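You operate a simulated robot arm through the tools that you are given. There is no shell and no other tool. Be economical: measure what you need, move in short steps, check, and stop when the job is done.

You are at the controls of a simulated robot arm. One attempt, no reset.

JOB
Stand the silver engine upright again and screw the red spark plug into cylinder 4.
Fine: pin out to turn and back in before the plug goes in; the plug ends tight; the other plugs stay in the rack.
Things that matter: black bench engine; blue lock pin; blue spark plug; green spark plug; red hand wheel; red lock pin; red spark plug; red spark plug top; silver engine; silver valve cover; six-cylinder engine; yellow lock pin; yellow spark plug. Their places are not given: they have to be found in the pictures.

It is judged by the outcome, as a careful person would: the job done as asked, and still so three seconds after it is handed in. It fails if anything else is knocked over, pushed out of place, dropped, spilled or broken.

ROBOT AND FRAMES
A 6-joint arm with a two-finger parallel gripper, fixed in place. Base frame: the origin is at the foot of the arm, x ahead of it, y to its left, z up. Lengths are in m, angles in rad, forces in N, time in s.
With the tool pointing down near the work surface it reaches from about 0.1 to 0.74 m from the base axis. Its first joint turns from -2.007 to 2.007 rad. Payload 4.2 kg.
The TCP is the grasp point between the finger pads, 0.023 m short of the fingertips. In the tool frame z runs along the fingers and y along their closing line. Largest opening 0.094 m; finger width 0.038, thickness 0.01; the body of the gripper, 0.054 by 0.096 m, starts 0.039 m behind the TCP.
Orientation is that of the tool frame in the base frame, as a unit quaternion [w, x, y, z]. With the fingers straight down and closing along the base's y, the tool's x points along the base's -x, its y along +y and its z along -z.

CONTROLS
- The arm moves only by the tool step_arm. Its argument "steps" is text: rows parted by semicolons, each of 7 numbers parted by spaces: the shift along the base's x, y, z in m, then the turn, a rotation vector about the base's x, y, z in rad, then the closure in counts, from 0 (fully open) to 255 (shut). In form: x y z ax ay az hand; .... A call has 1 to 20 rows; each row is the pose to reach, as a shift and turn from the pose commanded when the call began. A row lasts 0.2 s, in which the tool goes at most 0.05 m and 0.15 rad; a call with a longer step from one row to the next is refused whole, and so is a gripper value outside its range. A pose out of reach is approached as far as the arm can. The call stops where the force on the tool passes 40 N (or 10 N more than at its start, if that is more) or the arm is blocked; 0.2 s more then pass. Each finger travels about 0.108 m/s and halts on what it meets, pressing with about 24 N; the grip force reading is that of the motor and also rises with nothing between the fingers. The clock runs only during rows and for 0.2 s after the last one: add rows that repeat a pose to give the fingers time. It gives the time, the measured TCP pose, the force on the tool (base axes), the opening and the grip force at its end, in the units of the frame above (readings bear some noise), with the torque about the TCP (base axes, N m) and any sound that the robot's microphone picked up.
- Cameras (640 x 400 px; columns grow to the right, rows downward): "scene" is fixed at [0.0478, 0.651, 1.7475]; the picture's right is [-0.77, -0.64, 0.00], its down [-0.41, 0.49, -0.77] and it looks along [0.49, -0.59, -0.64] (base axes); focal length 317 px, centre (320, 200). "wrist" rides on the gripper at [0.086, 0.016, -0.075] in the tool frame; the picture's right is [-0.18, 0.98, 0.00], its down [-0.58, -0.11, -0.81] and it looks along [-0.79, -0.15, 0.59] (tool axes); focal length 243 px, centre (320, 200).
- capture(camera): a new picture of that camera. The clock stands still meanwhile.
- raise_lower(by): slides the trunk up (or, below 0, down) by that many m; the arm rides with it, the base frame stays. It gives what a move gives, with no picture.
- pixel_to_xyz(camera, pixels): there is no depth. For up to 12 entries [column, row, z] of the newest picture of that camera ("zoom" is the newest enlarged one), the place [x, y] in the base frame at which the ray of that pixel passes the height z, good to about 0.003 m. The clock stands still meanwhile.
- zoom(camera, box): a new picture of the part [left, top, right, bottom] of that camera's present view, enlarged. The clock stands still meanwhile.
- sign_off(): hands the job in; it is judged then, once.

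Go step by step. Measure first, check grasps and placings, and put right what went wrong. The budget is 80 turns and 34 pictures, counting those below and the enlarged ones. Unless the task says otherwise, let go and move clear before handing in, and close with one line.

The tools are called after ">>>" as a command line: name --argument value ..., lists and objects as JSON in quotes. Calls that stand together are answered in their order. step_arm: Moves the arm, as the interface text tells. Its arguments: {"type":"object","properties":{"steps":{"type":"string"}},"required":["steps"]} The other tools are called the same way: raise_lower (by) slides the trunk up or down; capture (camera) takes a picture; pixel_to_xyz (camera, pixels) gives the place at which the rays of pixels pass given heights; zoom (camera, box) takes an enlarged picture of a part of a camera's view; sign_off () hands the job in.

At the start:

```text
time_s: 0.0
position: [0.4075, 0.2354, 1.5051]
ee_rot: [0.0, 0.0, 1.0, -0.001]
contact_force: [0.2, 0.6, 1.2]
wrist_torque: [0.01, -0.03, -0.01]
opening: 0.094
grasp_force: 0.0
trunk travel left (down, up): [-0.925, 0.065]
```

scene: 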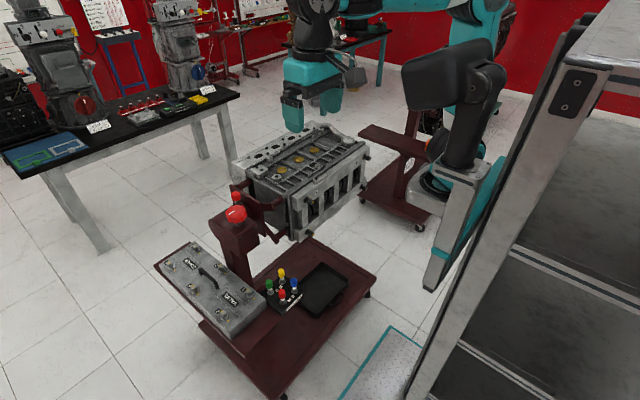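
wrist: 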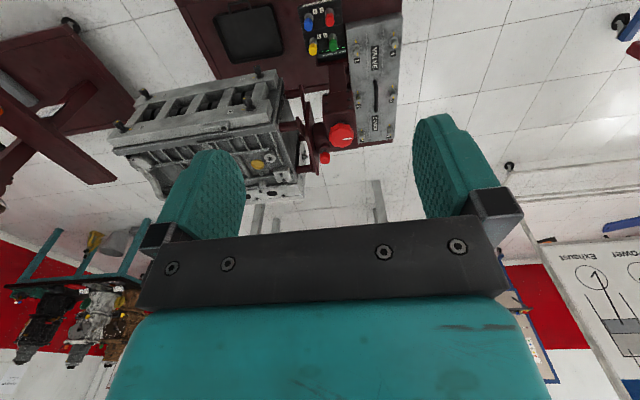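

The scene shows the silver engine on a stand around pixel (300,180), with a red wheel/pin near (236,205) and a plug rack near (283,290). I'll enlarge both regions.

>>> zoom --camera "scene" --box '[200, 110, 380, 250]'

>>> zoom --camera "scene" --box '[150, 180, 390, 340]'

>>> zoom --camera "wrist" --box '[100, 0, 420, 200]'

```text
2.86 times, centred on (290, 180) of scene
```

zoom: 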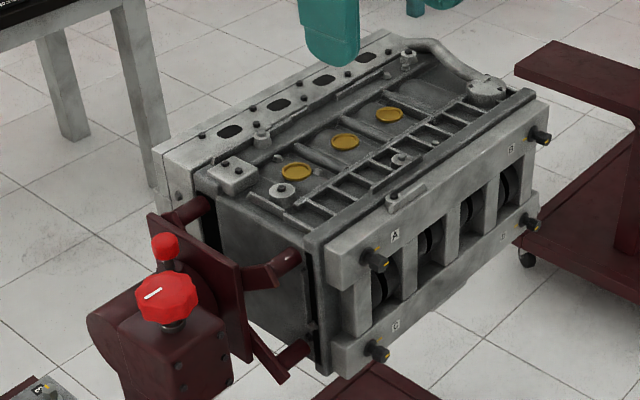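

```text
2.50 times, centred on (270, 260) of scene
```

zoom: 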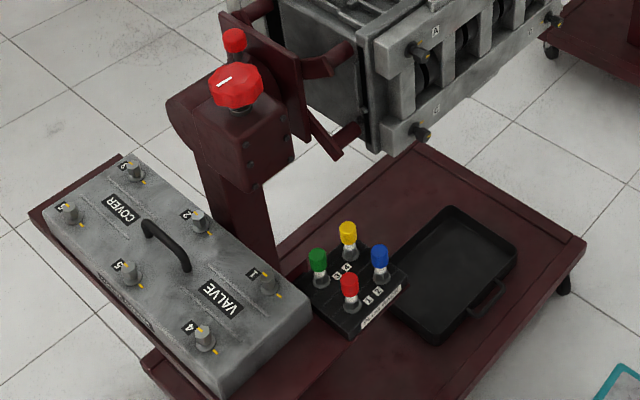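

```text
2.00 times, centred on (260, 100) of wrist
```

zoom: 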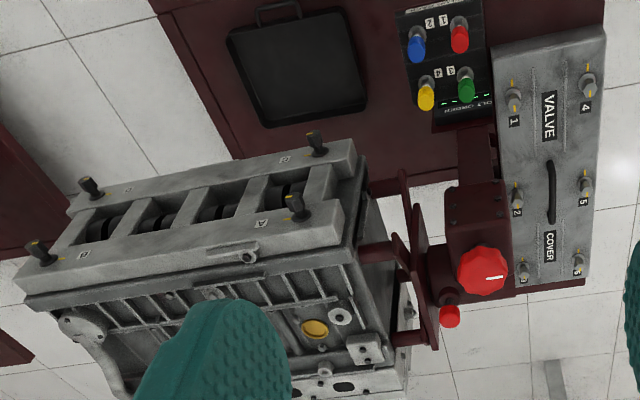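

The engine lies on its side with its crank side (A–D knobs) towards the camera's right, and the red wheel and red pin are on the stand's gearbox. I'll read the labels closely.

>>> zoom --camera "scene" --box '[250, 250, 330, 315]'

>>> zoom --camera "scene" --box '[205, 170, 295, 260]'

>>> zoom --camera "scene" --box '[0, 0, 260, 160]'

>>> pixel_to_xyz --camera "scene" --pixels '[[235, 213, 1.0], [235, 213, 0.9], [236, 196, 1.0], [280, 294, 0.6], [280, 294, 0.7], [280, 294, 0.8], [368, 288, 0], [95, 250, 0], [300, 165, 1.0]]'

>>> pixel_to_xyz --camera "wrist" --pixels '[[342, 136, 1.0], [342, 136, 0.9], [325, 157, 1.0], [329, 19, 0.6], [329, 19, 0.7], [329, 19, 0.8]]'

```text
6.15 times, centred on (290, 282) of scene
```

zoom: 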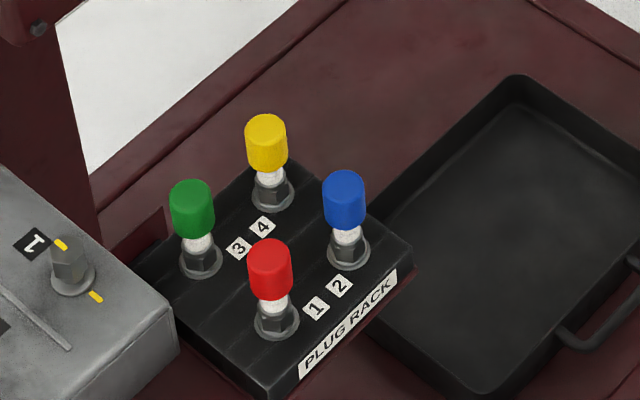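

```text
4.44 times, centred on (250, 215) of scene
```

zoom: 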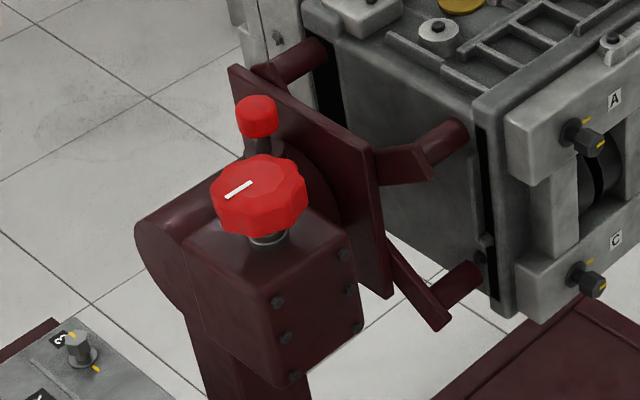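

```text
2.46 times, centred on (130, 80) of scene
```

zoom: 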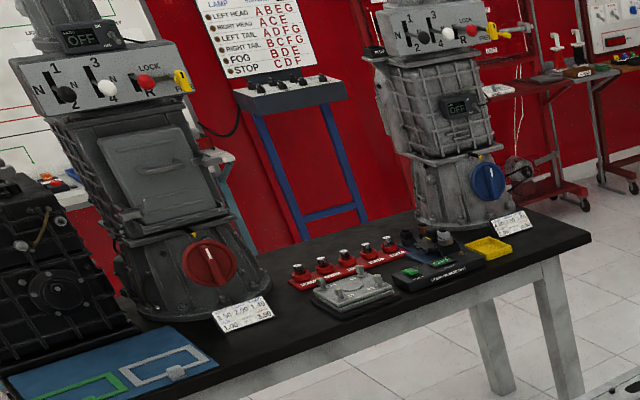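

```text
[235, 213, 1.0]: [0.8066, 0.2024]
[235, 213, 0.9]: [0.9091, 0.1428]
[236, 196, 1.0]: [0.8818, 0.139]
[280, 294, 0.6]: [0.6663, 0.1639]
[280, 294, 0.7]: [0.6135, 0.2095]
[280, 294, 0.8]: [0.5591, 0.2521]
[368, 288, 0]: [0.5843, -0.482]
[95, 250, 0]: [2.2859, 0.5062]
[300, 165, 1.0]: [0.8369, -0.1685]
```

```text
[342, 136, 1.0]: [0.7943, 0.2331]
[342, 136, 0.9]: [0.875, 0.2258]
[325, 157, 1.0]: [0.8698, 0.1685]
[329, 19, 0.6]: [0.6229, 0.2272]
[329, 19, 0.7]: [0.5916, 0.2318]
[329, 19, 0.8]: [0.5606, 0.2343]
```

Triangulating both cameras, the wheel is at about (0.747, 0.237, 1.06), the red pin knob at (0.82, 0.176, 1.054), and the red plug at (0.578, 0.233, 0.755). I'll lower the trunk and test the reach above the pin.

>>> raise_lower --by -0.25

>>> step_arm --steps "0.05 0 0 0 0 0 0; 0.1 0 0 0 0 0 0; 0.15 0 0 0 0 0 0; 0.2 0 0 0 0 0 0; 0.25 0 0 0 0 0 0; 0.3 0 0 0 0 0 0; 0.33 0 0 0 0 0 0; 0.33 0 0 0 0 0 0"

>>> capture --camera "wrist"

```text
time_s: 2.6
position: [0.4075, 0.2371, 1.2566]
ee_rot: [0.0, 0.0, 1.0, 0.001]
contact_force: [-0.2, -0.1, 0.5]
wrist_torque: [-0.03, 0.01, -0.01]
opening: 0.0942
grasp_force: 0.0
trunk travel left (down, up): [-0.675, 0.315]
```

```text
time_s: 4.4
position: [0.709, 0.2165, 1.2379]
ee_rot: [-0.001, -0.001, 1.0, 0.0]
contact_force: [-0.9, 0.3, 1.1]
wrist_torque: [0.03, -0.01, 0.01]
opening: 0.0937
grasp_force: 0.0
out of reach, approached as far as the arm can: row 6, 7, 8
trunk travel left (down, up): [-0.675, 0.315]
```

```text
25 pictures are left
```

wrist: 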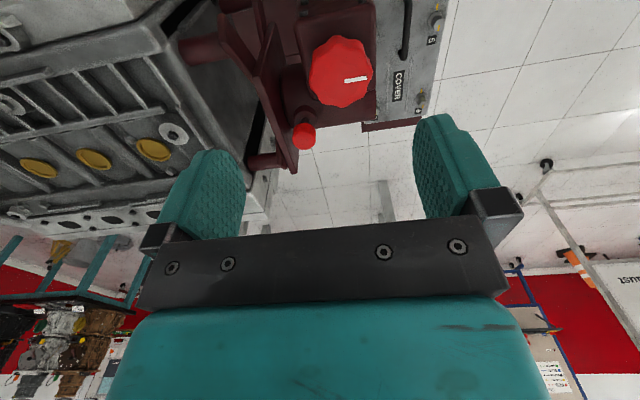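

Reach is limited at this trunk height since the wrist sits above the shoulder; raising the trunk and going lower with the arm should extend it. I'll locate the wheel (340,72) and pin (304,136) in this view and raise the trunk.

>>> pixel_to_xyz --camera "wrist" --pixels '[[340, 72, 1.06], [340, 72, 1.04], [304, 136, 1.06], [304, 136, 1.04], [312, 72, 1.06], [370, 72, 1.06], [294, 136, 1.06], [315, 136, 1.06]]'

>>> raise_lower --by 0.25

```text
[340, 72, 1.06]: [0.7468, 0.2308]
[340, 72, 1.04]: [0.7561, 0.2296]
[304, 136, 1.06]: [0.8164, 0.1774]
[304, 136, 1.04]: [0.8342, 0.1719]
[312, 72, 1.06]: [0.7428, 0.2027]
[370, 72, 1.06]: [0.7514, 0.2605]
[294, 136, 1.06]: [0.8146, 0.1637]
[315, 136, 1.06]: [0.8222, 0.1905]
```

```text
time_s: 7.0
position: [0.7082, 0.2165, 1.4883]
ee_rot: [0.001, 0.001, 1.0, 0.0]
contact_force: [0.3, 0.4, 0.4]
wrist_torque: [0.0, 0.0, 0.04]
opening: 0.0938
grasp_force: 0.0
trunk travel left (down, up): [-0.925, 0.065]
```

The wheel is ~0.06 m across at (0.749,0.233), the pin knob ~0.026 m at (0.818,0.176). I'll descend above the pin while turning the tool -90° about z so it closes along x and the camera looks toward the engine.

>>> step_arm --steps "0 0 -0.04 0 0 -0.14 0; 0 0 -0.08 0 0 -0.28 0; 0 0 -0.12 0 0 -0.42 0; 0 0 -0.16 0 0 -0.56 0; 0 0 -0.2 0 0 -0.7 0; 0 0 -0.24 0 0 -0.84 0; 0 0 -0.26 0 0 -0.98 0; 0 0 -0.28 0 0 -1.12 0; 0 0 -0.28 0 0 -1.26 0; 0 0 -0.28 0 0 -1.4 0; 0 0 -0.28 0 0 -1.5 0; 0 0 -0.28 0 0 -1.5708 0; 0 0 -0.28 0 0 -1.5708 0"

>>> capture --camera "wrist"

```text
time_s: 9.8
position: [0.7075, 0.217, 1.2088]
ee_rot: [0.0, 0.708, 0.706, 0.0]
contact_force: [-0.2, -0.6, 0.1]
wrist_torque: [0.02, -0.01, 0.0]
opening: 0.0941
grasp_force: 0.1
trunk travel left (down, up): [-0.925, 0.065]
```

```text
24 pictures are left
```

wrist: 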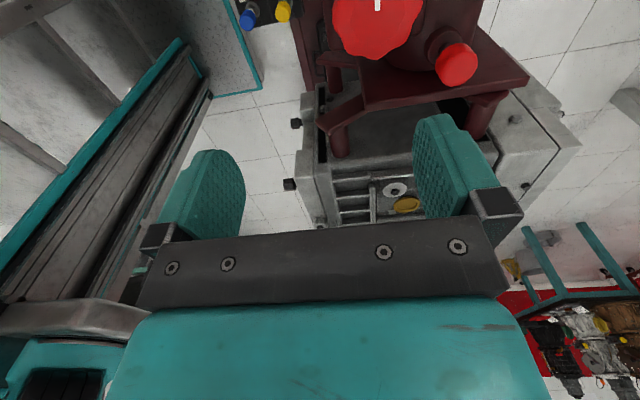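

From this third view the pin knob (456,62) resolves to (0.82,0.178,1.055), and the plate's top edge stays below the knob. Moving above the pin with part-closed fingers.

>>> step_arm --steps "0.04 -0.013 0 0 0 0 80; 0.08 -0.03 -0.02 0 0 0 80; 0.112 -0.039 -0.04 0 0 0 80; 0.112 -0.039 -0.08 0 0 0 80; 0.112 -0.039 -0.08 0 0 0 80"

>>> capture --camera "wrist"

>>> zoom --camera "scene" --box '[190, 130, 310, 230]'

```text
time_s: 11.0
position: [0.8221, 0.1752, 1.1274]
ee_rot: [0.001, 0.706, 0.708, -0.001]
contact_force: [0.2, -0.9, 0.5]
wrist_torque: [0.01, -0.01, 0.01]
opening: 0.0642
grasp_force: 0.1
trunk travel left (down, up): [-0.925, 0.065]
```

```text
23 pictures are left
```

wrist: 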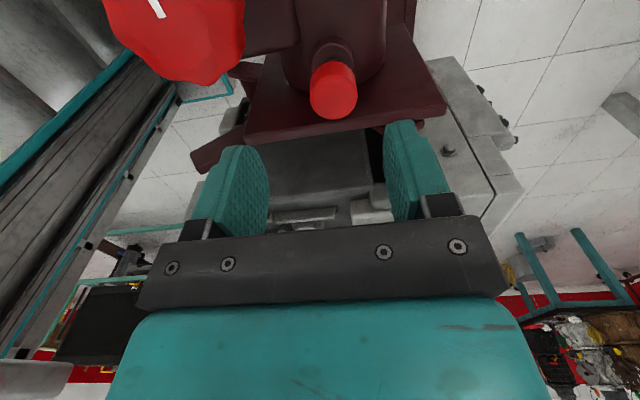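

```text
4.00 times, centred on (250, 180) of scene
```

zoom: 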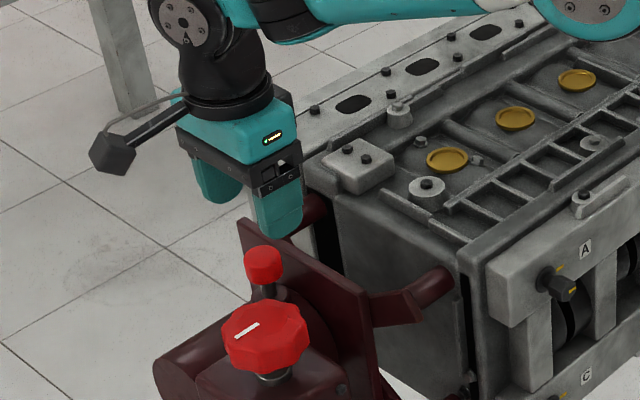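

The arm reaches over the pin; the knob (334,92) lies between the fingers at about x 0.826, y 0.177. Descending and closing.

>>> step_arm --steps "0.003 0.001 -0.03 0 0 0 80; 0.003 0.001 -0.055 0 0 0 80; 0.003 0.001 -0.075 0 0 0 80; 0.003 0.001 -0.075 0 0 0 150; 0.003 0.001 -0.075 0 0 0 255; 0.003 0.001 -0.075 0 0 0 255; 0.003 0.001 -0.075 0 0 0 255"

>>> capture --camera "wrist"

```text
time_s: 12.1
position: [0.8306, 0.1784, 1.0577]
ee_rot: [0.004, 0.708, 0.706, 0.012]
contact_force: [15.7, 3.0, 1.1]
wrist_torque: [0.39, 0.1, 0.11]
opening: 0.0318
grasp_force: 23.9
trunk travel left (down, up): [-0.925, 0.065]
stopped in row 5: the force on the tool passed its limit at 46 N (the readings are from after the stop); the commanded pose is now the measured one
```

```text
21 pictures are left
```

wrist: 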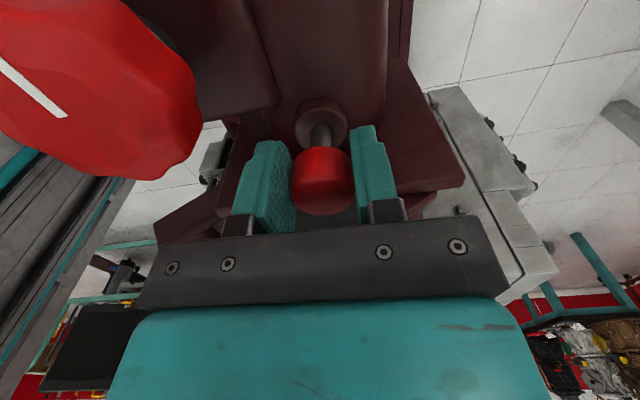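

Knob is held between the fingers (opening 0.032, grip 24 N), with a sideways force of 16 N because the pin sits a little further +x. I'll hold, ease +x a bit, and check.

>>> step_arm --steps "0.001 0 0 0 0 0 255; 0.002 0 0 0 0 0 255; 0.002 0 0 0 0 0 255"

```text
time_s: 12.9
position: [0.8293, 0.1788, 1.0549]
ee_rot: [0.002, 0.707, 0.707, 0.009]
contact_force: [15.8, 12.1, -0.2]
wrist_torque: [0.45, 0.44, 0.03]
opening: 0.0314
grasp_force: 44.9
trunk travel left (down, up): [-0.925, 0.065]
```

>>> step_arm --steps "-0.002 -0.001 0 0 0 0 255; -0.002 -0.002 0 0 0 0 255; -0.002 -0.002 0 0 0 0 255"

```text
time_s: 13.5
position: [0.83, 0.1779, 1.0602]
ee_rot: [0.005, 0.707, 0.707, 0.015]
contact_force: [14.0, 8.9, -1.3]
wrist_torque: [0.3, 0.41, 0.19]
opening: 0.0318
grasp_force: 44.8
trunk travel left (down, up): [-0.925, 0.065]
stopped in row 2: the force on the tool passed its limit at 41 N (the readings are from after the stop); the commanded pose is now the measured one
```

Going -x raised the force, so the relief direction is +x/+y. Easing that way and lifting slightly.

>>> step_arm --steps "0.002 0.001 0 0 0 0 255; 0.004 0.002 0 0 0 0 255; 0.004 0.002 0 0 0 0 255"

```text
time_s: 14.3
position: [0.8299, 0.1788, 1.0579]
ee_rot: [0.003, 0.708, 0.706, 0.012]
contact_force: [3.3, 1.4, -0.9]
wrist_torque: [-0.12, 0.72, 0.2]
opening: 0.0315
grasp_force: 44.9
trunk travel left (down, up): [-0.925, 0.065]
```

Side force is down to 3 N. Pulling the pin up.

>>> step_arm --steps "0.004 0.002 0.01 0 0 0 255; 0.004 0.002 0.02 0 0 0 255; 0.004 0.002 0.03 0 0 0 255; 0.004 0.002 0.03 0 0 0 255"

>>> capture --camera "wrist"

```text
time_s: 15.4
position: [0.8293, 0.1786, 1.0861]
ee_rot: [0.001, 0.707, 0.708, 0.004]
contact_force: [-13.0, -3.8, -1.5]
wrist_torque: [-0.06, 0.84, -0.07]
opening: 0.0313
grasp_force: 45.0
out of reach, approached as far as the arm can: row 1, 2, 3, 4
trunk travel left (down, up): [-0.925, 0.065]
stopped in row 4: the force on the tool passed its limit at 41 N (the readings are from after the stop); the commanded pose is now the measured one
```

```text
20 pictures are left
```

wrist: 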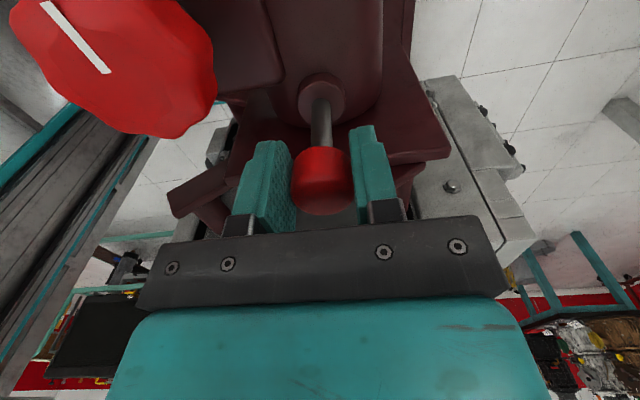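

The pin stem is now exposed (pin up about 0.03). I'll check whether that is its stop by easing x and lifting slightly more.

>>> step_arm --steps "-0.001 0 0 0 0 0 255; -0.002 -0.001 0.004 0 0 0 255; -0.002 -0.001 0.008 0 0 0 255; -0.002 -0.001 0.012 0 0 0 255"

```text
time_s: 16.4
position: [0.8301, 0.1784, 1.0937]
ee_rot: [0.002, 0.708, 0.706, 0.005]
contact_force: [6.0, 2.4, -29.3]
wrist_torque: [1.09, 0.37, 0.0]
opening: 0.0314
grasp_force: 44.8
trunk travel left (down, up): [-0.925, 0.065]
```

A -29 N pull at 1.094 indicates the top stop. I'll ease down a little, release and see whether the pin stays out.

>>> step_arm --steps "0 0 -0.004 0 0 0 255; 0 0 -0.006 0 0 0 255; 0 0 -0.006 0 0 0 150; 0 0 -0.006 0 0 0 80; 0 0 -0.006 0 0 0 80; 0 0 -0.006 0 0 0 80"

>>> capture --camera "wrist"

```text
time_s: 17.8
position: [0.8301, 0.1787, 1.091]
ee_rot: [0.002, 0.708, 0.706, 0.008]
contact_force: [0.3, -0.4, -0.1]
wrist_torque: [0.01, 0.01, 0.0]
opening: 0.0643
grasp_force: 0.0
trunk travel left (down, up): [-0.925, 0.065]
```

```text
19 pictures are left
```

wrist: 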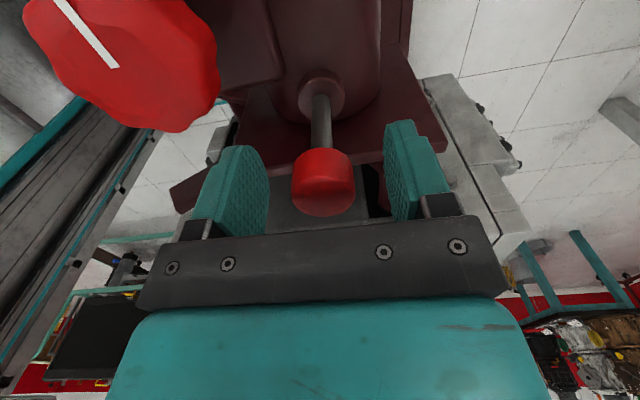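

The pin stays out by itself. Now I'll rise, move above the wheel (about (0.757,0.235)) and look before gripping.

>>> step_arm --steps "0 0 0.05 0 0 0 80; 0 0 0.08 0 0 0 80; -0.035 0.028 0.08 0 0 0 40; -0.073 0.056 0.08 0 0 0 0; -0.073 0.056 0.04 0 0 -0.008 0; -0.073 0.056 0.04 0 0 -0.008 0"

>>> capture --camera "wrist"

```text
time_s: 19.2
position: [0.7582, 0.2311, 1.1303]
ee_rot: [0.002, 0.711, 0.703, 0.007]
contact_force: [0.0, -0.2, 0.0]
wrist_torque: [0.0, -0.01, -0.01]
opening: 0.0941
grasp_force: 0.1
trunk travel left (down, up): [-0.925, 0.065]
```

```text
18 pictures are left
```

wrist: 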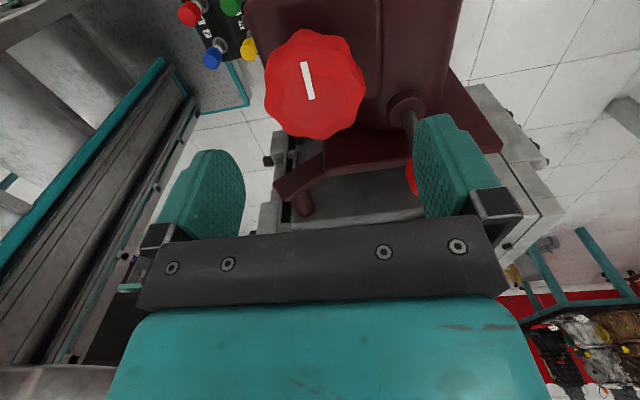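

Wheel top centre (312,80) resolves to roughly (0.754,0.236) with its top near z 1.05. Descending over it and closing.

>>> step_arm --steps "-0.004 0.004 -0.03 0 0 0 0; -0.004 0.004 -0.06 0 0 0 0; -0.004 0.004 -0.078 0 0 0 0; -0.004 0.004 -0.078 0 0 0 60; -0.004 0.004 -0.078 0 0 0 120; -0.004 0.004 -0.078 0 0 0 120; -0.004 0.004 -0.078 0 0 0 120"

>>> capture --camera "wrist"

```text
time_s: 20.8
position: [0.7545, 0.2363, 1.0529]
ee_rot: [0.003, 0.711, 0.703, 0.01]
contact_force: [26.2, 4.3, -3.7]
wrist_torque: [0.69, 0.21, 0.16]
opening: 0.0659
grasp_force: 45.0
trunk travel left (down, up): [-0.925, 0.065]
```

```text
17 pictures are left
```

wrist: 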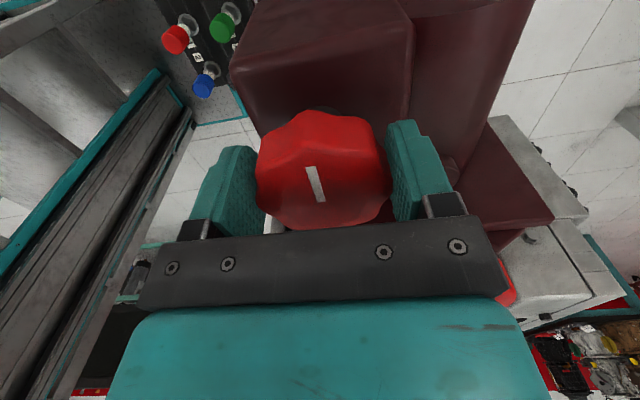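

Wheel is gripped (opening 0.066) with 26 N side force; I'll recentre +x 4 mm then try a turn of +0.45 rad.

>>> step_arm --steps "0.002 0 0 0 0 0 120; 0.004 0.001 0 0 0 0 120; 0.004 0.001 0 0 0 0 120"

>>> step_arm --steps "0 0 0 0 0 0.1 120; 0 0 0 0 0 0.2 120; 0 0 0 0 0 0.3 120; 0 0 0 0 0 0.4 120; 0 0 0 0 0 0.5 120; 0 0 0 0 0 0.5 120"

>>> zoom --camera "scene" --box '[190, 110, 390, 250]'

```text
time_s: 21.6
position: [0.7539, 0.2368, 1.0537]
ee_rot: [0.002, 0.711, 0.704, 0.004]
contact_force: [0.5, -11.2, 4.6]
wrist_torque: [-0.26, 1.25, -0.05]
opening: 0.066
grasp_force: 44.8
trunk travel left (down, up): [-0.925, 0.065]
```

```text
time_s: 22.8
position: [0.753, 0.2364, 1.0527]
ee_rot: [-0.002, 0.535, 0.845, 0.001]
contact_force: [-12.8, -10.2, 11.4]
wrist_torque: [0.02, 0.78, -0.12]
opening: 0.0658
grasp_force: 45.2
trunk travel left (down, up): [-0.925, 0.065]
stopped in row 5: the force on the tool passed its limit at 41 N (the readings are from after the stop); the commanded pose is now the measured one
```

```text
2.86 times, centred on (290, 180) of scene
```

zoom: 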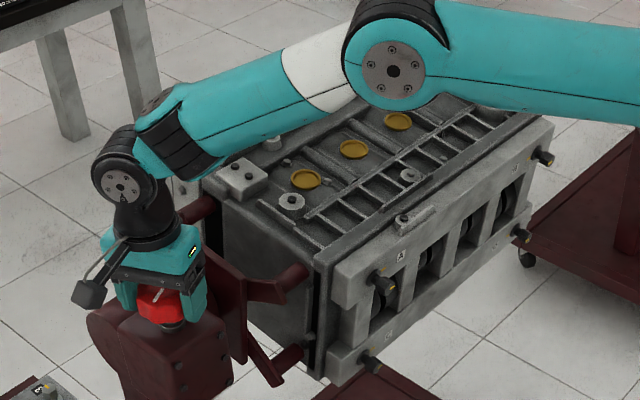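

The turn of about +0.49 rad lowered the crank side (knob A moved from zoom (375,257) to (383,283)), i.e. head is rising: correct direction, ratio about 3:1. I'll keep turning with slight recentring.

>>> step_arm --steps "-0.001 -0.001 0.001 0 0 0 120; -0.001 -0.001 0.001 0 0 0.1 120; -0.001 -0.001 0.001 0 0 0.2 120; -0.001 -0.001 0.001 0 0 0.3 120; -0.001 -0.001 0.001 0 0 0.4 120; -0.001 -0.001 0.001 0 0 0.5 120; -0.001 -0.001 0.001 0 0 0.6 120; -0.001 -0.001 0.001 0 0 0.7 120; -0.001 -0.001 0.001 0 0 0.8 120; -0.001 -0.001 0.001 0 0 0.9 120; -0.001 -0.001 0.001 0 0 1.0 120; -0.001 -0.001 0.001 0 0 1.0 120"

```text
time_s: 24.2
position: [0.7509, 0.2344, 1.0529]
ee_rot: [-0.005, 0.309, 0.951, -0.003]
contact_force: [-14.6, -11.0, 12.3]
wrist_torque: [-0.17, -0.16, -0.12]
opening: 0.0659
grasp_force: 44.8
trunk travel left (down, up): [-0.925, 0.065]
stopped in row 7: the force on the tool passed its limit at 41 N (the readings are from after the stop); the commanded pose is now the measured one
```

Turned ~55° in total; forces say the wheel's axis lies a bit further -x/-y. Continue with that correction.

>>> step_arm --steps "-0.002 -0.001 0.001 0 0 0 120; -0.003 -0.002 0.002 0 0 0.1 120; -0.003 -0.002 0.002 0 0 0.2 120; -0.003 -0.002 0.002 0 0 0.3 120; -0.003 -0.002 0.002 0 0 0.4 120; -0.003 -0.002 0.002 0 0 0.5 120; -0.003 -0.002 0.002 0 0 0.6 120; -0.003 -0.002 0.002 0 0 0.7 120; -0.003 -0.002 0.002 0 0 0.8 120; -0.003 -0.002 0.002 0 0 0.8 120"

```text
time_s: 26.4
position: [0.7487, 0.2294, 1.0517]
ee_rot: [-0.005, -0.084, 0.996, -0.004]
contact_force: [-3.5, -37.4, -0.6]
wrist_torque: [0.52, 0.17, -0.28]
opening: 0.066
grasp_force: 45.3
trunk travel left (down, up): [-0.925, 0.065]
```

Total turned ~100°; the y force shows the axis is nearer (0.753, 0.228). Recentre there and go on turning.

>>> step_arm --steps "0.002 -0.003 0 0 0 0 120; 0.004 -0.005 0 0 0 0 120; 0.004 -0.005 0 0 0 0.1 120; 0.004 -0.005 0 0 0 0.2 120; 0.004 -0.005 0 0 0 0.3 120; 0.004 -0.005 0 0 0 0.4 120; 0.004 -0.005 0 0 0 0.5 120; 0.004 -0.005 0 0 0 0.6 120; 0.004 -0.005 0 0 0 0.7 120; 0.004 -0.005 0 0 0 0.8 120; 0.004 -0.005 0 0 0 0.9 120; 0.004 -0.005 0 0 0 1.0 120; 0.004 -0.005 0 0 0 1.1 120; 0.004 -0.005 0 0 0 1.2 120; 0.004 -0.005 0 0 0 1.2 120"

>>> capture --camera "scene"

```text
time_s: 29.6
position: [0.7537, 0.2242, 1.0532]
ee_rot: [-0.002, -0.631, 0.776, -0.004]
contact_force: [3.7, -36.4, -10.0]
wrist_torque: [-0.47, 1.13, -0.09]
opening: 0.0658
grasp_force: 45.2
trunk travel left (down, up): [-0.925, 0.065]
```

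```text
15 pictures are left
```

scene: 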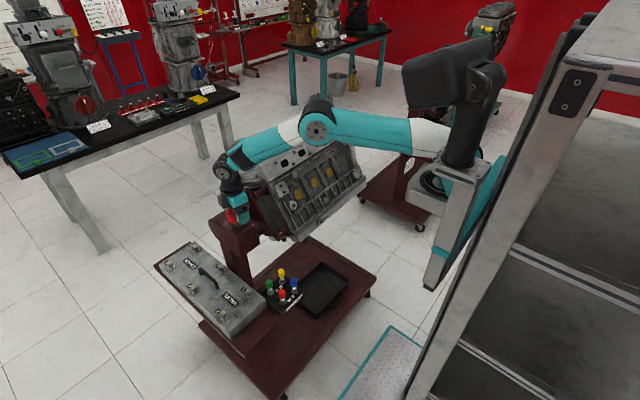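

Engine is now about 60° round (wheel ~169°), head facing up-right. The camera arm would near the raised pin if I continued, so I'll release, lift, and rotate back for a fresh grip.

>>> step_arm --steps "0 -0.002 0 0 0 0 60; 0 -0.002 0 0 0 0 20; 0 -0.002 0 0 0 0 20; 0 -0.002 0.04 0 0 0 20; 0 -0.002 0.075 0 0 0 20; 0 -0.002 0.075 0 0 -0.14 20; 0 -0.002 0.075 0 0 -0.28 20; 0 -0.002 0.075 0 0 -0.42 20; 0 -0.002 0.075 0 0 -0.56 20; 0 -0.002 0.075 0 0 -0.7 20; 0 -0.002 0.075 0 0 -0.84 20; 0 -0.002 0.075 0 0 -0.98 20; 0 -0.002 0.075 0 0 -1.12 20; 0 -0.002 0.075 0 0 -1.26 20; 0 -0.002 0.075 0 0 -1.4 20; 0 -0.002 0.075 0 0 -1.54 20; 0 -0.002 0.075 0 0 -1.68 20; 0 -0.002 0.075 0 0 -1.82 20; 0 -0.002 0.075 0 0 -1.96 20; 0 -0.002 0.075 0 0 -2.1 20"

>>> zoom --camera "scene" --box '[190, 110, 390, 250]'

>>> capture --camera "wrist"

```text
time_s: 33.8
position: [0.753, 0.2271, 1.1284]
ee_rot: [-0.004, 0.358, 0.934, -0.002]
contact_force: [0.5, -0.6, 0.1]
wrist_torque: [0.01, 0.0, 0.01]
opening: 0.0869
grasp_force: 0.1
trunk travel left (down, up): [-0.925, 0.065]
```

```text
2.86 times, centred on (290, 180) of scene
```

zoom: 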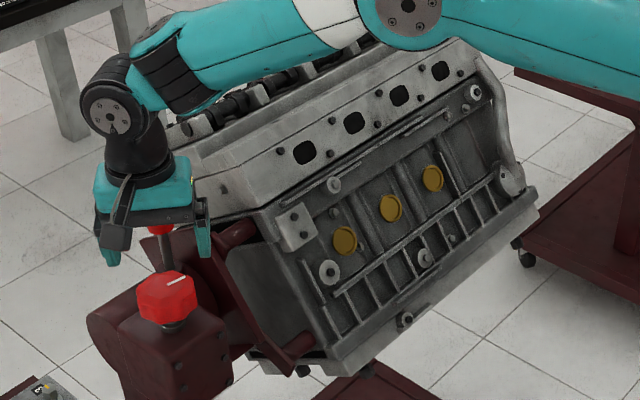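

```text
13 pictures are left
```

wrist: 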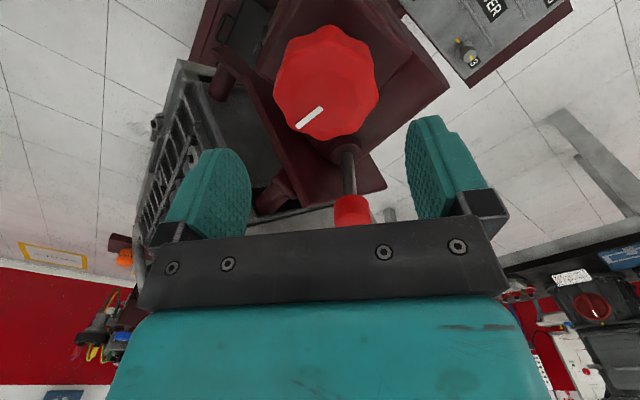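

The engine is ~60°+ rotated, pin still out. I'll regrip the wheel and turn another ~0.9 rad.

>>> step_arm --steps "0.0015 0.001 -0.04 0 0 0 20; 0.0015 0.001 -0.075 0 0 0 20; 0.0015 0.001 -0.075 0 0 0 70; 0.0015 0.001 -0.075 0 0 0 120; 0.0015 0.001 -0.075 0 0 0 120; 0.0015 0.001 -0.075 0 0 0 120"

>>> step_arm --steps "0 0 0 0 0 0.1 120; 0 0 0 0 0 0.2 120; 0 0 0 0 0 0.3 120; 0 0 0 0 0 0.4 120; 0 0 0 0 0 0.5 120; 0 0 0 0 0 0.6 120; 0 0 0 0 0 0.7 120; 0 0 0 0 0 0.8 120; 0 0 0 0 0 0.9 120; 0 0 0 0 0 0.9 120"

>>> zoom --camera "scene" --box '[190, 110, 390, 250]'

```text
time_s: 35.0
position: [0.7554, 0.2303, 1.0546]
ee_rot: [-0.001, 0.355, 0.935, 0.005]
contact_force: [12.8, 17.1, -14.7]
wrist_torque: [-0.62, -0.33, -0.01]
opening: 0.0649
grasp_force: 44.9
trunk travel left (down, up): [-0.925, 0.065]
stopped in row 6: the force on the tool passed its limit at 41 N (the readings are from after the stop); the commanded pose is now the measured one
```

```text
time_s: 37.2
position: [0.7544, 0.2308, 1.0544]
ee_rot: [-0.003, -0.087, 0.996, 0.001]
contact_force: [10.6, 29.4, -23.8]
wrist_torque: [-0.92, -1.01, 0.02]
opening: 0.0651
grasp_force: 45.0
trunk travel left (down, up): [-0.925, 0.065]
```

```text
2.86 times, centred on (290, 180) of scene
```

zoom: 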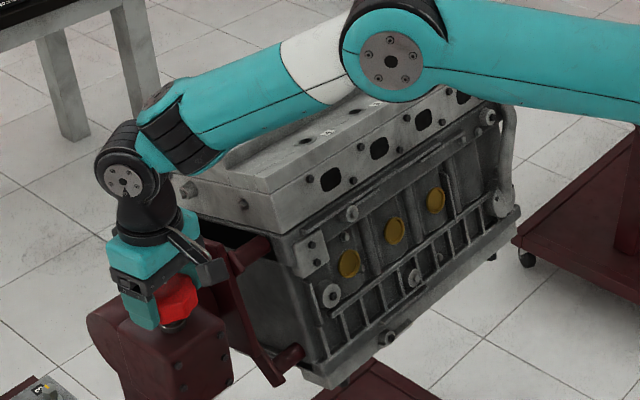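

The head's top now shows with numbered holes; wheel total ≈221°, so about 49° remain if ratio is 3:1. Turning 0.7 rad more, then checking.

>>> step_arm --steps "0.001 0.002 0.001 0 0 0 120; 0.001 0.003 0.001 0 0 0.1 120; 0.001 0.003 0.001 0 0 0.2 120; 0.001 0.003 0.001 0 0 0.3 120; 0.001 0.003 0.001 0 0 0.4 120; 0.001 0.003 0.001 0 0 0.5 120; 0.001 0.003 0.001 0 0 0.6 120; 0.001 0.003 0.001 0 0 0.7 120; 0.001 0.003 0.001 0 0 0.7 120"

>>> zoom --camera "scene" --box '[190, 110, 390, 250]'

```text
time_s: 39.2
position: [0.7544, 0.2286, 1.0554]
ee_rot: [-0.005, -0.423, 0.906, 0.001]
contact_force: [-8.6, -7.9, -19.6]
wrist_torque: [-1.55, -0.08, 0.03]
opening: 0.0648
grasp_force: 44.8
trunk travel left (down, up): [-0.925, 0.065]
```

```text
2.86 times, centred on (290, 180) of scene
```

zoom: 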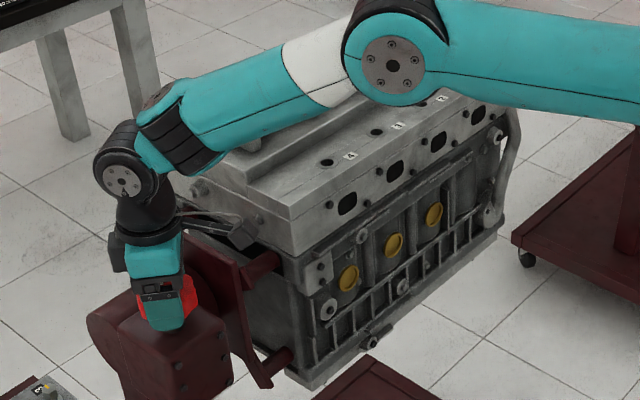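

Wheel total ≈261°. A close zoom of the head corner will tell how far from vertical the engine is.

>>> zoom --camera "scene" --box '[250, 140, 340, 250]'

```text
3.64 times, centred on (295, 195) of scene
```

zoom: 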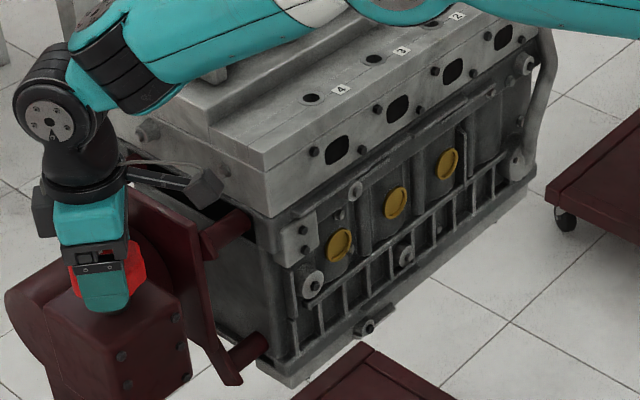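

Cylinder 4 is the hole nearest the stand (label 4 at (340,90)). Edge measurements are ambiguous about the last few degrees, so I'll release, lift, swing the camera to the +y side and look along the engine.

>>> step_arm --steps "0 0 0 0 0 0 60; 0 0 0 0 0 0 20; 0 0 0.04 0 0 0 20; 0 0 0.075 0 0 -0.14 20; 0 0 0.1 0 0 -0.28 20; 0 0 0.1 0 0 -0.42 20; 0 0 0.1 0 0 -0.56 20; 0 0 0.1 0 0 -0.7 20; 0 0 0.1 0 0 -0.84 20; 0 0 0.1 0 0 -0.98 20; 0 0 0.1 0 0 -1.12 20; 0 0 0.1 0 0 -1.26 20; 0 0 0.1 0 0 -1.4 20; 0 0 0.1 0 0 -1.54 20; 0 0 0.1 0 0 -1.68 20; 0 0 0.1 0 0 -1.82 20; 0 0 0.1 0 0 -1.96 20; 0 0 0.1 0 0 -2.1 20; 0 0 0.1 0 0 -2.24 20; 0 0.0 0.1 0 0 -2.3 20"

>>> capture --camera "wrist"

```text
time_s: 43.4
position: [0.7551, 0.2315, 1.1583]
ee_rot: [-0.001, 0.655, 0.755, 0.004]
contact_force: [-0.1, -0.4, -0.7]
wrist_torque: [0.01, -0.04, 0.06]
opening: 0.0865
grasp_force: 0.0
trunk travel left (down, up): [-0.925, 0.065]
```

```text
9 pictures are left
```

wrist: 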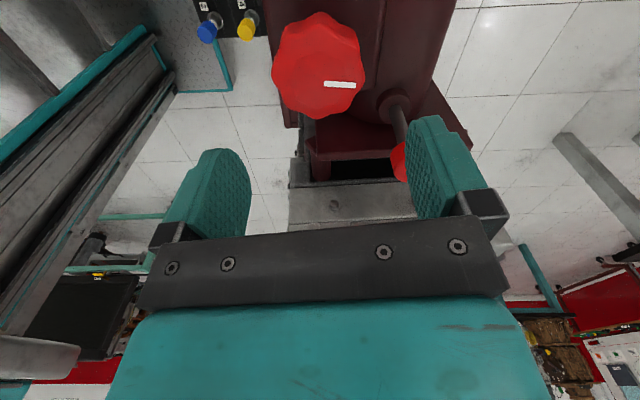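

Wheel marker indicates ~262° total. I'll enlarge the plate/head end in this view to measure its tilt.

>>> zoom --camera "wrist" --box '[260, 90, 480, 230]'

```text
2.86 times, centred on (370, 160) of wrist
```

zoom: 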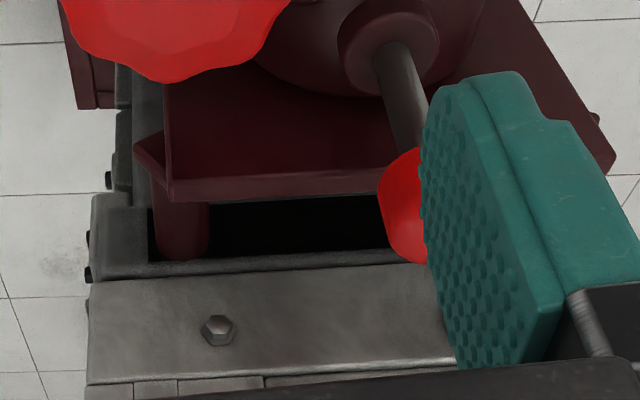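

>>> pixel_to_xyz --camera "zoom" --pixels '[[88, 384, 1.2], [88, 384, 1.1], [450, 359, 1.2], [450, 359, 1.1], [90, 282, 1.1], [90, 282, 1.0], [420, 262, 1.1], [420, 262, 1.0], [172, 201, 1.1], [172, 201, 1.0], [380, 191, 1.1], [380, 191, 1.0]]'

```text
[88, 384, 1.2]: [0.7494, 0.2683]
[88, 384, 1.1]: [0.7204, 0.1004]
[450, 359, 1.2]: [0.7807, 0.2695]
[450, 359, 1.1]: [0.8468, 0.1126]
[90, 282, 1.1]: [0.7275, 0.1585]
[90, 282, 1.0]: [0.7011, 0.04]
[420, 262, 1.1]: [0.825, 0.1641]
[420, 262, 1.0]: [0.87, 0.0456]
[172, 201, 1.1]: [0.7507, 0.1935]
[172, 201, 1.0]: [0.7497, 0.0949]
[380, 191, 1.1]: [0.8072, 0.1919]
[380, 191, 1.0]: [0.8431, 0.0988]
```

Plate and head end edges drop toward +x by ~2–3°, matching the 3:1 estimate (9° of wheel left). Regrip and turn +0.16 rad.

>>> step_arm --steps "-0.0005 -0.003 -0.04 0 0 0 20; -0.0005 -0.003 -0.08 0 0 0 20; -0.0005 -0.003 -0.104 0 0 0 20; -0.0005 -0.003 -0.104 0 0 0 70; -0.0005 -0.003 -0.104 0 0 0 105; -0.0005 -0.003 -0.104 0 0 0 105; -0.0005 -0.003 -0.104 0 0 0 105"

>>> step_arm --steps "0 0 0 0 0 0.08 105; 0 0 0 0 0 0.16 105; 0 0 0 0 0 0.16 105; 0 0 0 0 0 0.16 105"

```text
time_s: 45.0
position: [0.7557, 0.2303, 1.0508]
ee_rot: [-0.001, 0.654, 0.756, 0.003]
contact_force: [-6.5, -1.2, -0.5]
wrist_torque: [0.04, 0.36, -0.01]
opening: 0.065
grasp_force: 44.5
trunk travel left (down, up): [-0.925, 0.065]
```

```text
time_s: 46.0
position: [0.7543, 0.2314, 1.0514]
ee_rot: [0.0, 0.591, 0.807, 0.004]
contact_force: [0.8, 13.9, -9.4]
wrist_torque: [-0.57, 0.44, 0.04]
opening: 0.0649
grasp_force: 45.2
trunk travel left (down, up): [-0.925, 0.065]
```

Wheel turned 9.4° more. Now release and go to the pin knob (0.830, 0.178), grip it at z≈1.09.

>>> step_arm --steps "0 0 0 0 0 0 50; 0 0 0 0 0 0 20; 0 0 0.05 0 0 0 20; 0 0 0.1 0 0 0 20; 0.02 -0.01 0.13 0 0 -0.1 60; 0.05 -0.035 0.13 0 0 -0.2 80; 0.0757 -0.053 0.13 0 0 -0.3 80; 0.0757 -0.053 0.13 0 0 -0.3 80; 0.0757 -0.053 0.09 0 0 -0.3 80; 0.0757 -0.053 0.06 0 0 -0.3 80; 0.0757 -0.053 0.04 0 0 -0.3 80; 0.0757 -0.053 0.04 0 0 -0.3 80"

>>> step_arm --steps "0 0 0 0 0 0 120; 0 0 0 0 0 0 180; 0 0 0 0 0 0 180; 0 0 0 0 0 0 180"

```text
time_s: 48.6
position: [0.8277, 0.1741, 1.0931]
ee_rot: [0.0, 0.706, 0.708, 0.003]
contact_force: [0.4, 0.0, 0.0]
wrist_torque: [0.03, -0.03, -0.01]
opening: 0.0647
grasp_force: 0.1
trunk travel left (down, up): [-0.925, 0.065]
```

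```text
time_s: 49.6
position: [0.8305, 0.1747, 1.0925]
ee_rot: [0.0, 0.706, 0.708, 0.003]
contact_force: [14.6, 1.8, -0.2]
wrist_torque: [0.22, 0.24, 0.0]
opening: 0.0315
grasp_force: 44.6
trunk travel left (down, up): [-0.925, 0.065]
```

Knob held (opening 0.0315). Ease +x slightly and push it down.

>>> step_arm --steps "0.002 0 0 0 0 0 180; 0.002 0.001 -0.008 0 0 0 180; 0.002 0.001 -0.016 0 0 0 180; 0.002 0.001 -0.024 0 0 0 180; 0.002 0.001 -0.032 0 0 0 180; 0.002 0.001 -0.036 0 0 0 180; 0.002 0.001 -0.036 0 0 0 180"

```text
time_s: 51.2
position: [0.8302, 0.1745, 1.0597]
ee_rot: [-0.001, 0.706, 0.708, 0.004]
contact_force: [12.4, -3.5, -0.5]
wrist_torque: [0.37, 0.15, -0.11]
opening: 0.0313
grasp_force: 45.3
out of reach, approached as far as the arm can: row 5, 6, 7
trunk travel left (down, up): [-0.925, 0.065]
```

It moved down freely to 1.060. I'll press a little further to feel the bottom stop.

>>> step_arm --steps "-0.001 -0.001 -0.003 0 0 0 180; -0.001 -0.001 -0.006 0 0 0 180; -0.001 -0.001 -0.009 0 0 0 180; -0.001 -0.001 -0.009 0 0 0 180"

>>> zoom --camera "wrist" --box '[160, 0, 640, 300]'

```text
time_s: 52.2
position: [0.8291, 0.1735, 1.0529]
ee_rot: [0.002, 0.706, 0.708, 0.006]
contact_force: [32.2, 3.5, 9.1]
wrist_torque: [-0.22, 0.42, 0.17]
opening: 0.0313
grasp_force: 44.5
trunk travel left (down, up): [-0.925, 0.065]
```

```text
1.33 times, centred on (400, 150) of wrist
```

zoom: 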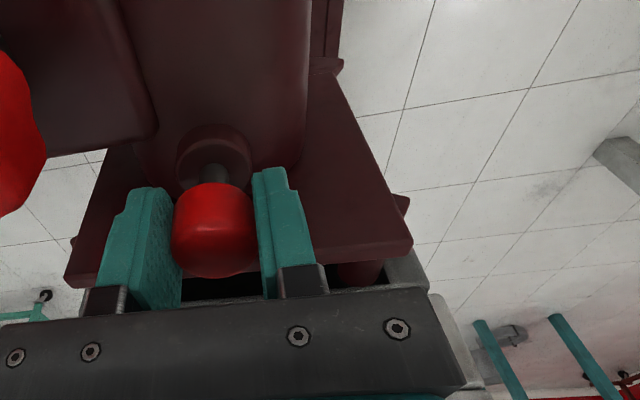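

The pin looks seated as at the start (short stem) and bottoms with upward force. Release, rise and move so the wrist camera sees the head top.

>>> step_arm --steps "0 0 0 0 0 0 120; 0 0 0 0 0 0 70; 0 0 0 0 0 0 70; 0 0 0.05 0 0 0 70; 0 0 0.1 0 0 0 40; 0 0 0.14 0 0 0 0; -0.03 0 0.18 0 0 0 0; -0.06 0 0.2 0 0 0 0; -0.06 0 0.2 0 0 0 0"

>>> capture --camera "wrist"

>>> pixel_to_xyz --camera "scene" --pixels '[[281.9, 293.4, 0.755], [294, 282, 0.755], [269, 283.6, 0.755], [281.4, 272.7, 0.755], [292.8, 166.7, 1.15], [292.8, 166.7, 1.1], [309.3, 156, 1.15], [309.3, 156, 1.1]]'

```text
time_s: 54.2
position: [0.7841, 0.1787, 1.2518]
ee_rot: [0.0, 0.706, 0.708, 0.003]
contact_force: [0.3, 0.0, 0.6]
wrist_torque: [0.0, -0.02, 0.03]
opening: 0.0938
grasp_force: 0.0
out of reach, approached as far as the arm can: row 4, 8, 9
trunk travel left (down, up): [-0.925, 0.065]
```

```text
6 pictures are left
```

wrist: 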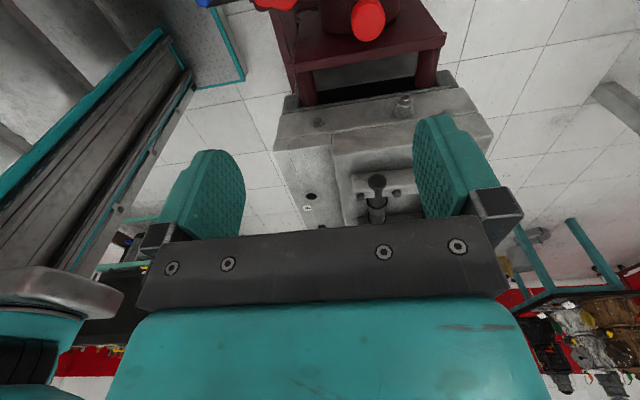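

```text
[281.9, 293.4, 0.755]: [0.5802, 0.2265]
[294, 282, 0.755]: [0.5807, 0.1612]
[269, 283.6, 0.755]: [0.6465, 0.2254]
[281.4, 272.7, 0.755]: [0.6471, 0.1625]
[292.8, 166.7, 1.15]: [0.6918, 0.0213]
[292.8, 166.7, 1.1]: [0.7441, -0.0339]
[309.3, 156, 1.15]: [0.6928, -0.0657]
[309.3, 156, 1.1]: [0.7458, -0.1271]
```

Rack plugs triangulate to red (0.580,0.2265), blue (0.581,0.161), green (0.647,0.225), yellow (0.647,0.1625); hole 4 (wrist (311,196)) is at about (0.731,-0.028, 1.10). Moving back above the red plug with the camera turned to the robot side.

>>> step_arm --steps "-0.05 0.01 0 0 0 0.14 0; -0.1 0.02 0 0 0 0.28 0; -0.15 0.03 0 0 0 0.42 0; -0.204 0.048 0 0 0 0.56 60; -0.204 0.048 -0.05 0 0 0.7 90; -0.204 0.048 -0.1 0 0 0.84 90; -0.204 0.048 -0.15 0 0 0.98 90; -0.204 0.048 -0.2 0 0 1.12 90; -0.204 0.048 -0.25 0 0 1.26 90; -0.204 0.048 -0.3 0 0 1.4 90; -0.204 0.048 -0.35 0 0 1.5 90; -0.204 0.048 -0.39 0 0 1.568 90; -0.204 0.048 -0.39 0 0 1.568 90"

>>> capture --camera "wrist"

```text
refused: row 1 steps farther than a row can; nothing moved
```

```text
5 pictures are left
```

wrist: 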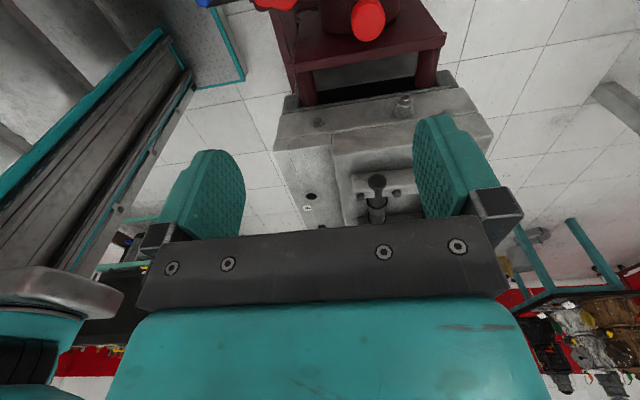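

The row was too long; repeating with shorter steps.

>>> step_arm --steps "-0.045 0.01 0 0 0 0.13 0; -0.09 0.02 0 0 0 0.26 0; -0.135 0.03 0 0 0 0.39 0; -0.175 0.04 0 0 0 0.52 60; -0.204 0.048 -0.03 0 0 0.65 90; -0.204 0.048 -0.07 0 0 0.78 90; -0.204 0.048 -0.11 0 0 0.91 90; -0.204 0.048 -0.15 0 0 1.04 90; -0.204 0.048 -0.19 0 0 1.17 90; -0.204 0.048 -0.23 0 0 1.3 90; -0.204 0.048 -0.27 0 0 1.43 90; -0.204 0.048 -0.31 0 0 1.5 90; -0.204 0.048 -0.35 0 0 1.568 90; -0.204 0.048 -0.38 0 0 1.568 90; -0.204 0.048 -0.38 0 0 1.568 90"

```text
time_s: 57.4
position: [0.6467, 0.2768, 1.0648]
ee_rot: [-0.078, -0.001, 0.996, -0.04]
contact_force: [0.7, 0.1, -0.9]
wrist_torque: [0.01, 0.02, 0.04]
opening: 0.0607
grasp_force: 0.1
out of reach, approached as far as the arm can: row 1, 2, 3, 4, 5, 6, 7, 8, 9, 10, 11, 12, 13, 14, 15
trunk travel left (down, up): [-0.925, 0.065]
```

The arm stopped short ("out of reach") and tilted a little; I'll back up and see the actual pose before using the trunk to lower.

>>> step_arm --steps "0 0 0.04 0 0 0 90; 0 0 0.08 0 0 0 90; 0 0 0.12 0 0 0 90; 0 0 0.16 0 0 0 90; 0 0 0.16 0 0 0 90"

```text
time_s: 58.6
position: [0.6448, 0.2791, 1.2286]
ee_rot: [-0.079, 0.0, 0.996, -0.042]
contact_force: [0.2, -0.5, 0.5]
wrist_torque: [-0.05, -0.02, 0.03]
opening: 0.0609
grasp_force: 0.0
out of reach, approached as far as the arm can: row 1, 2, 3
trunk travel left (down, up): [-0.925, 0.065]
```

>>> step_arm --steps "-0.02 -0.017 0 0.028 -0.05 0 90; -0.04 -0.034 0 0.056 -0.1 0 90; -0.065 -0.0526 0 0.084 -0.158 0 90; -0.065 -0.0526 0 0.084 -0.158 0 90"

```text
time_s: 59.6
position: [0.6646, 0.3043, 1.2523]
ee_rot: [0.0, -0.001, 1.0, 0.001]
contact_force: [0.6, 0.3, 1.0]
wrist_torque: [-0.01, 0.04, -0.01]
opening: 0.0609
grasp_force: 0.1
out of reach, approached as far as the arm can: row 1, 2, 3, 4
trunk travel left (down, up): [-0.925, 0.065]
```

The arm is fold-limited when low relative to the trunk. I'll rise to z≈1.5, move back over the rack, then lower with the trunk.

>>> step_arm --steps "0 0 0.045 0 0 0 90; 0 0 0.09 0 0 0 90; 0 0 0.135 0 0 0 90; 0 0 0.18 0 0 0 90; 0 0 0.225 0 0 0 90; 0 0 0.25 0 0 0 90; -0.03 -0.025 0.25 0 0 0 90; -0.06 -0.05 0.25 0 0 0 90; -0.0846 -0.0778 0.25 0 0 0 90; -0.0846 -0.0778 0.25 0 0 0 90"

```text
time_s: 61.8
position: [0.5772, 0.2229, 1.503]
ee_rot: [0.002, -0.001, 1.0, 0.002]
contact_force: [-0.7, -0.4, 0.7]
wrist_torque: [0.02, -0.01, -0.01]
opening: 0.061
grasp_force: 0.1
out of reach, approached as far as the arm can: row 5, 6
trunk travel left (down, up): [-0.925, 0.065]
```

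>>> raise_lower --by -0.6

>>> capture --camera "wrist"

```text
refused: -0.6 is not a number from -0.4 to 0.4
```

```text
4 pictures are left
```

wrist: 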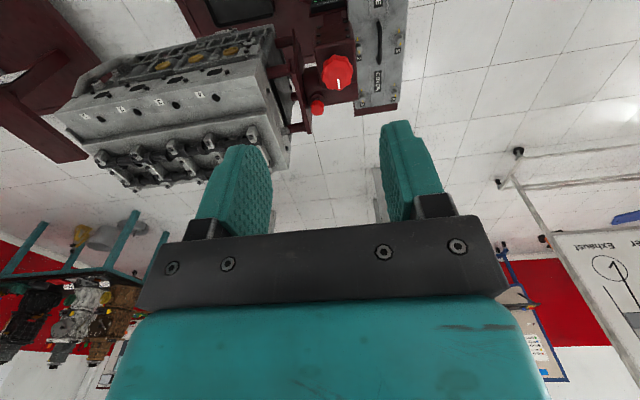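

The batch was refused but the picture usefully shows the upright engine; holes at (214,98),(175,105),(137,113),(100,119). I'll measure hole 4 from here and lower the trunk in two moves.

>>> pixel_to_xyz --camera "wrist" --pixels '[[214, 98, 1.12], [214, 98, 1.1], [214, 98, 1.08], [175, 105, 1.1], [137, 113, 1.1], [100, 119, 1.1], [317, 107, 1.055]]'

>>> raise_lower --by -0.3

>>> raise_lower --by -0.27

```text
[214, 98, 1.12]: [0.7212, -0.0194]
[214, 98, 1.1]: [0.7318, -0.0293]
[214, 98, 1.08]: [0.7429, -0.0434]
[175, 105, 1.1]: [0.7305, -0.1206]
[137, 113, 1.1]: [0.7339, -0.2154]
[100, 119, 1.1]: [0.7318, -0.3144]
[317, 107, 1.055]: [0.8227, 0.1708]
```

```text
time_s: 64.8
position: [0.578, 0.2245, 1.203]
ee_rot: [0.0, -0.001, 1.0, 0.001]
contact_force: [-0.1, -0.1, -0.3]
wrist_torque: [0.01, -0.02, 0.01]
opening: 0.0608
grasp_force: 0.0
trunk travel left (down, up): [-0.625, 0.365]
```

```text
time_s: 67.6
position: [0.5775, 0.224, 0.9339]
ee_rot: [0.0, -0.001, 1.0, 0.001]
contact_force: [0.8, -0.5, -1.0]
wrist_torque: [-0.01, 0.0, 0.0]
opening: 0.0609
grasp_force: 0.0
trunk travel left (down, up): [-0.355, 0.635]
```

>>> capture --camera "wrist"

```text
3 pictures are left
```

wrist: 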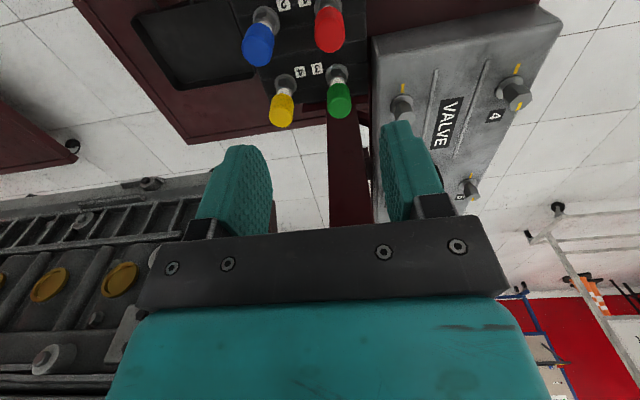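

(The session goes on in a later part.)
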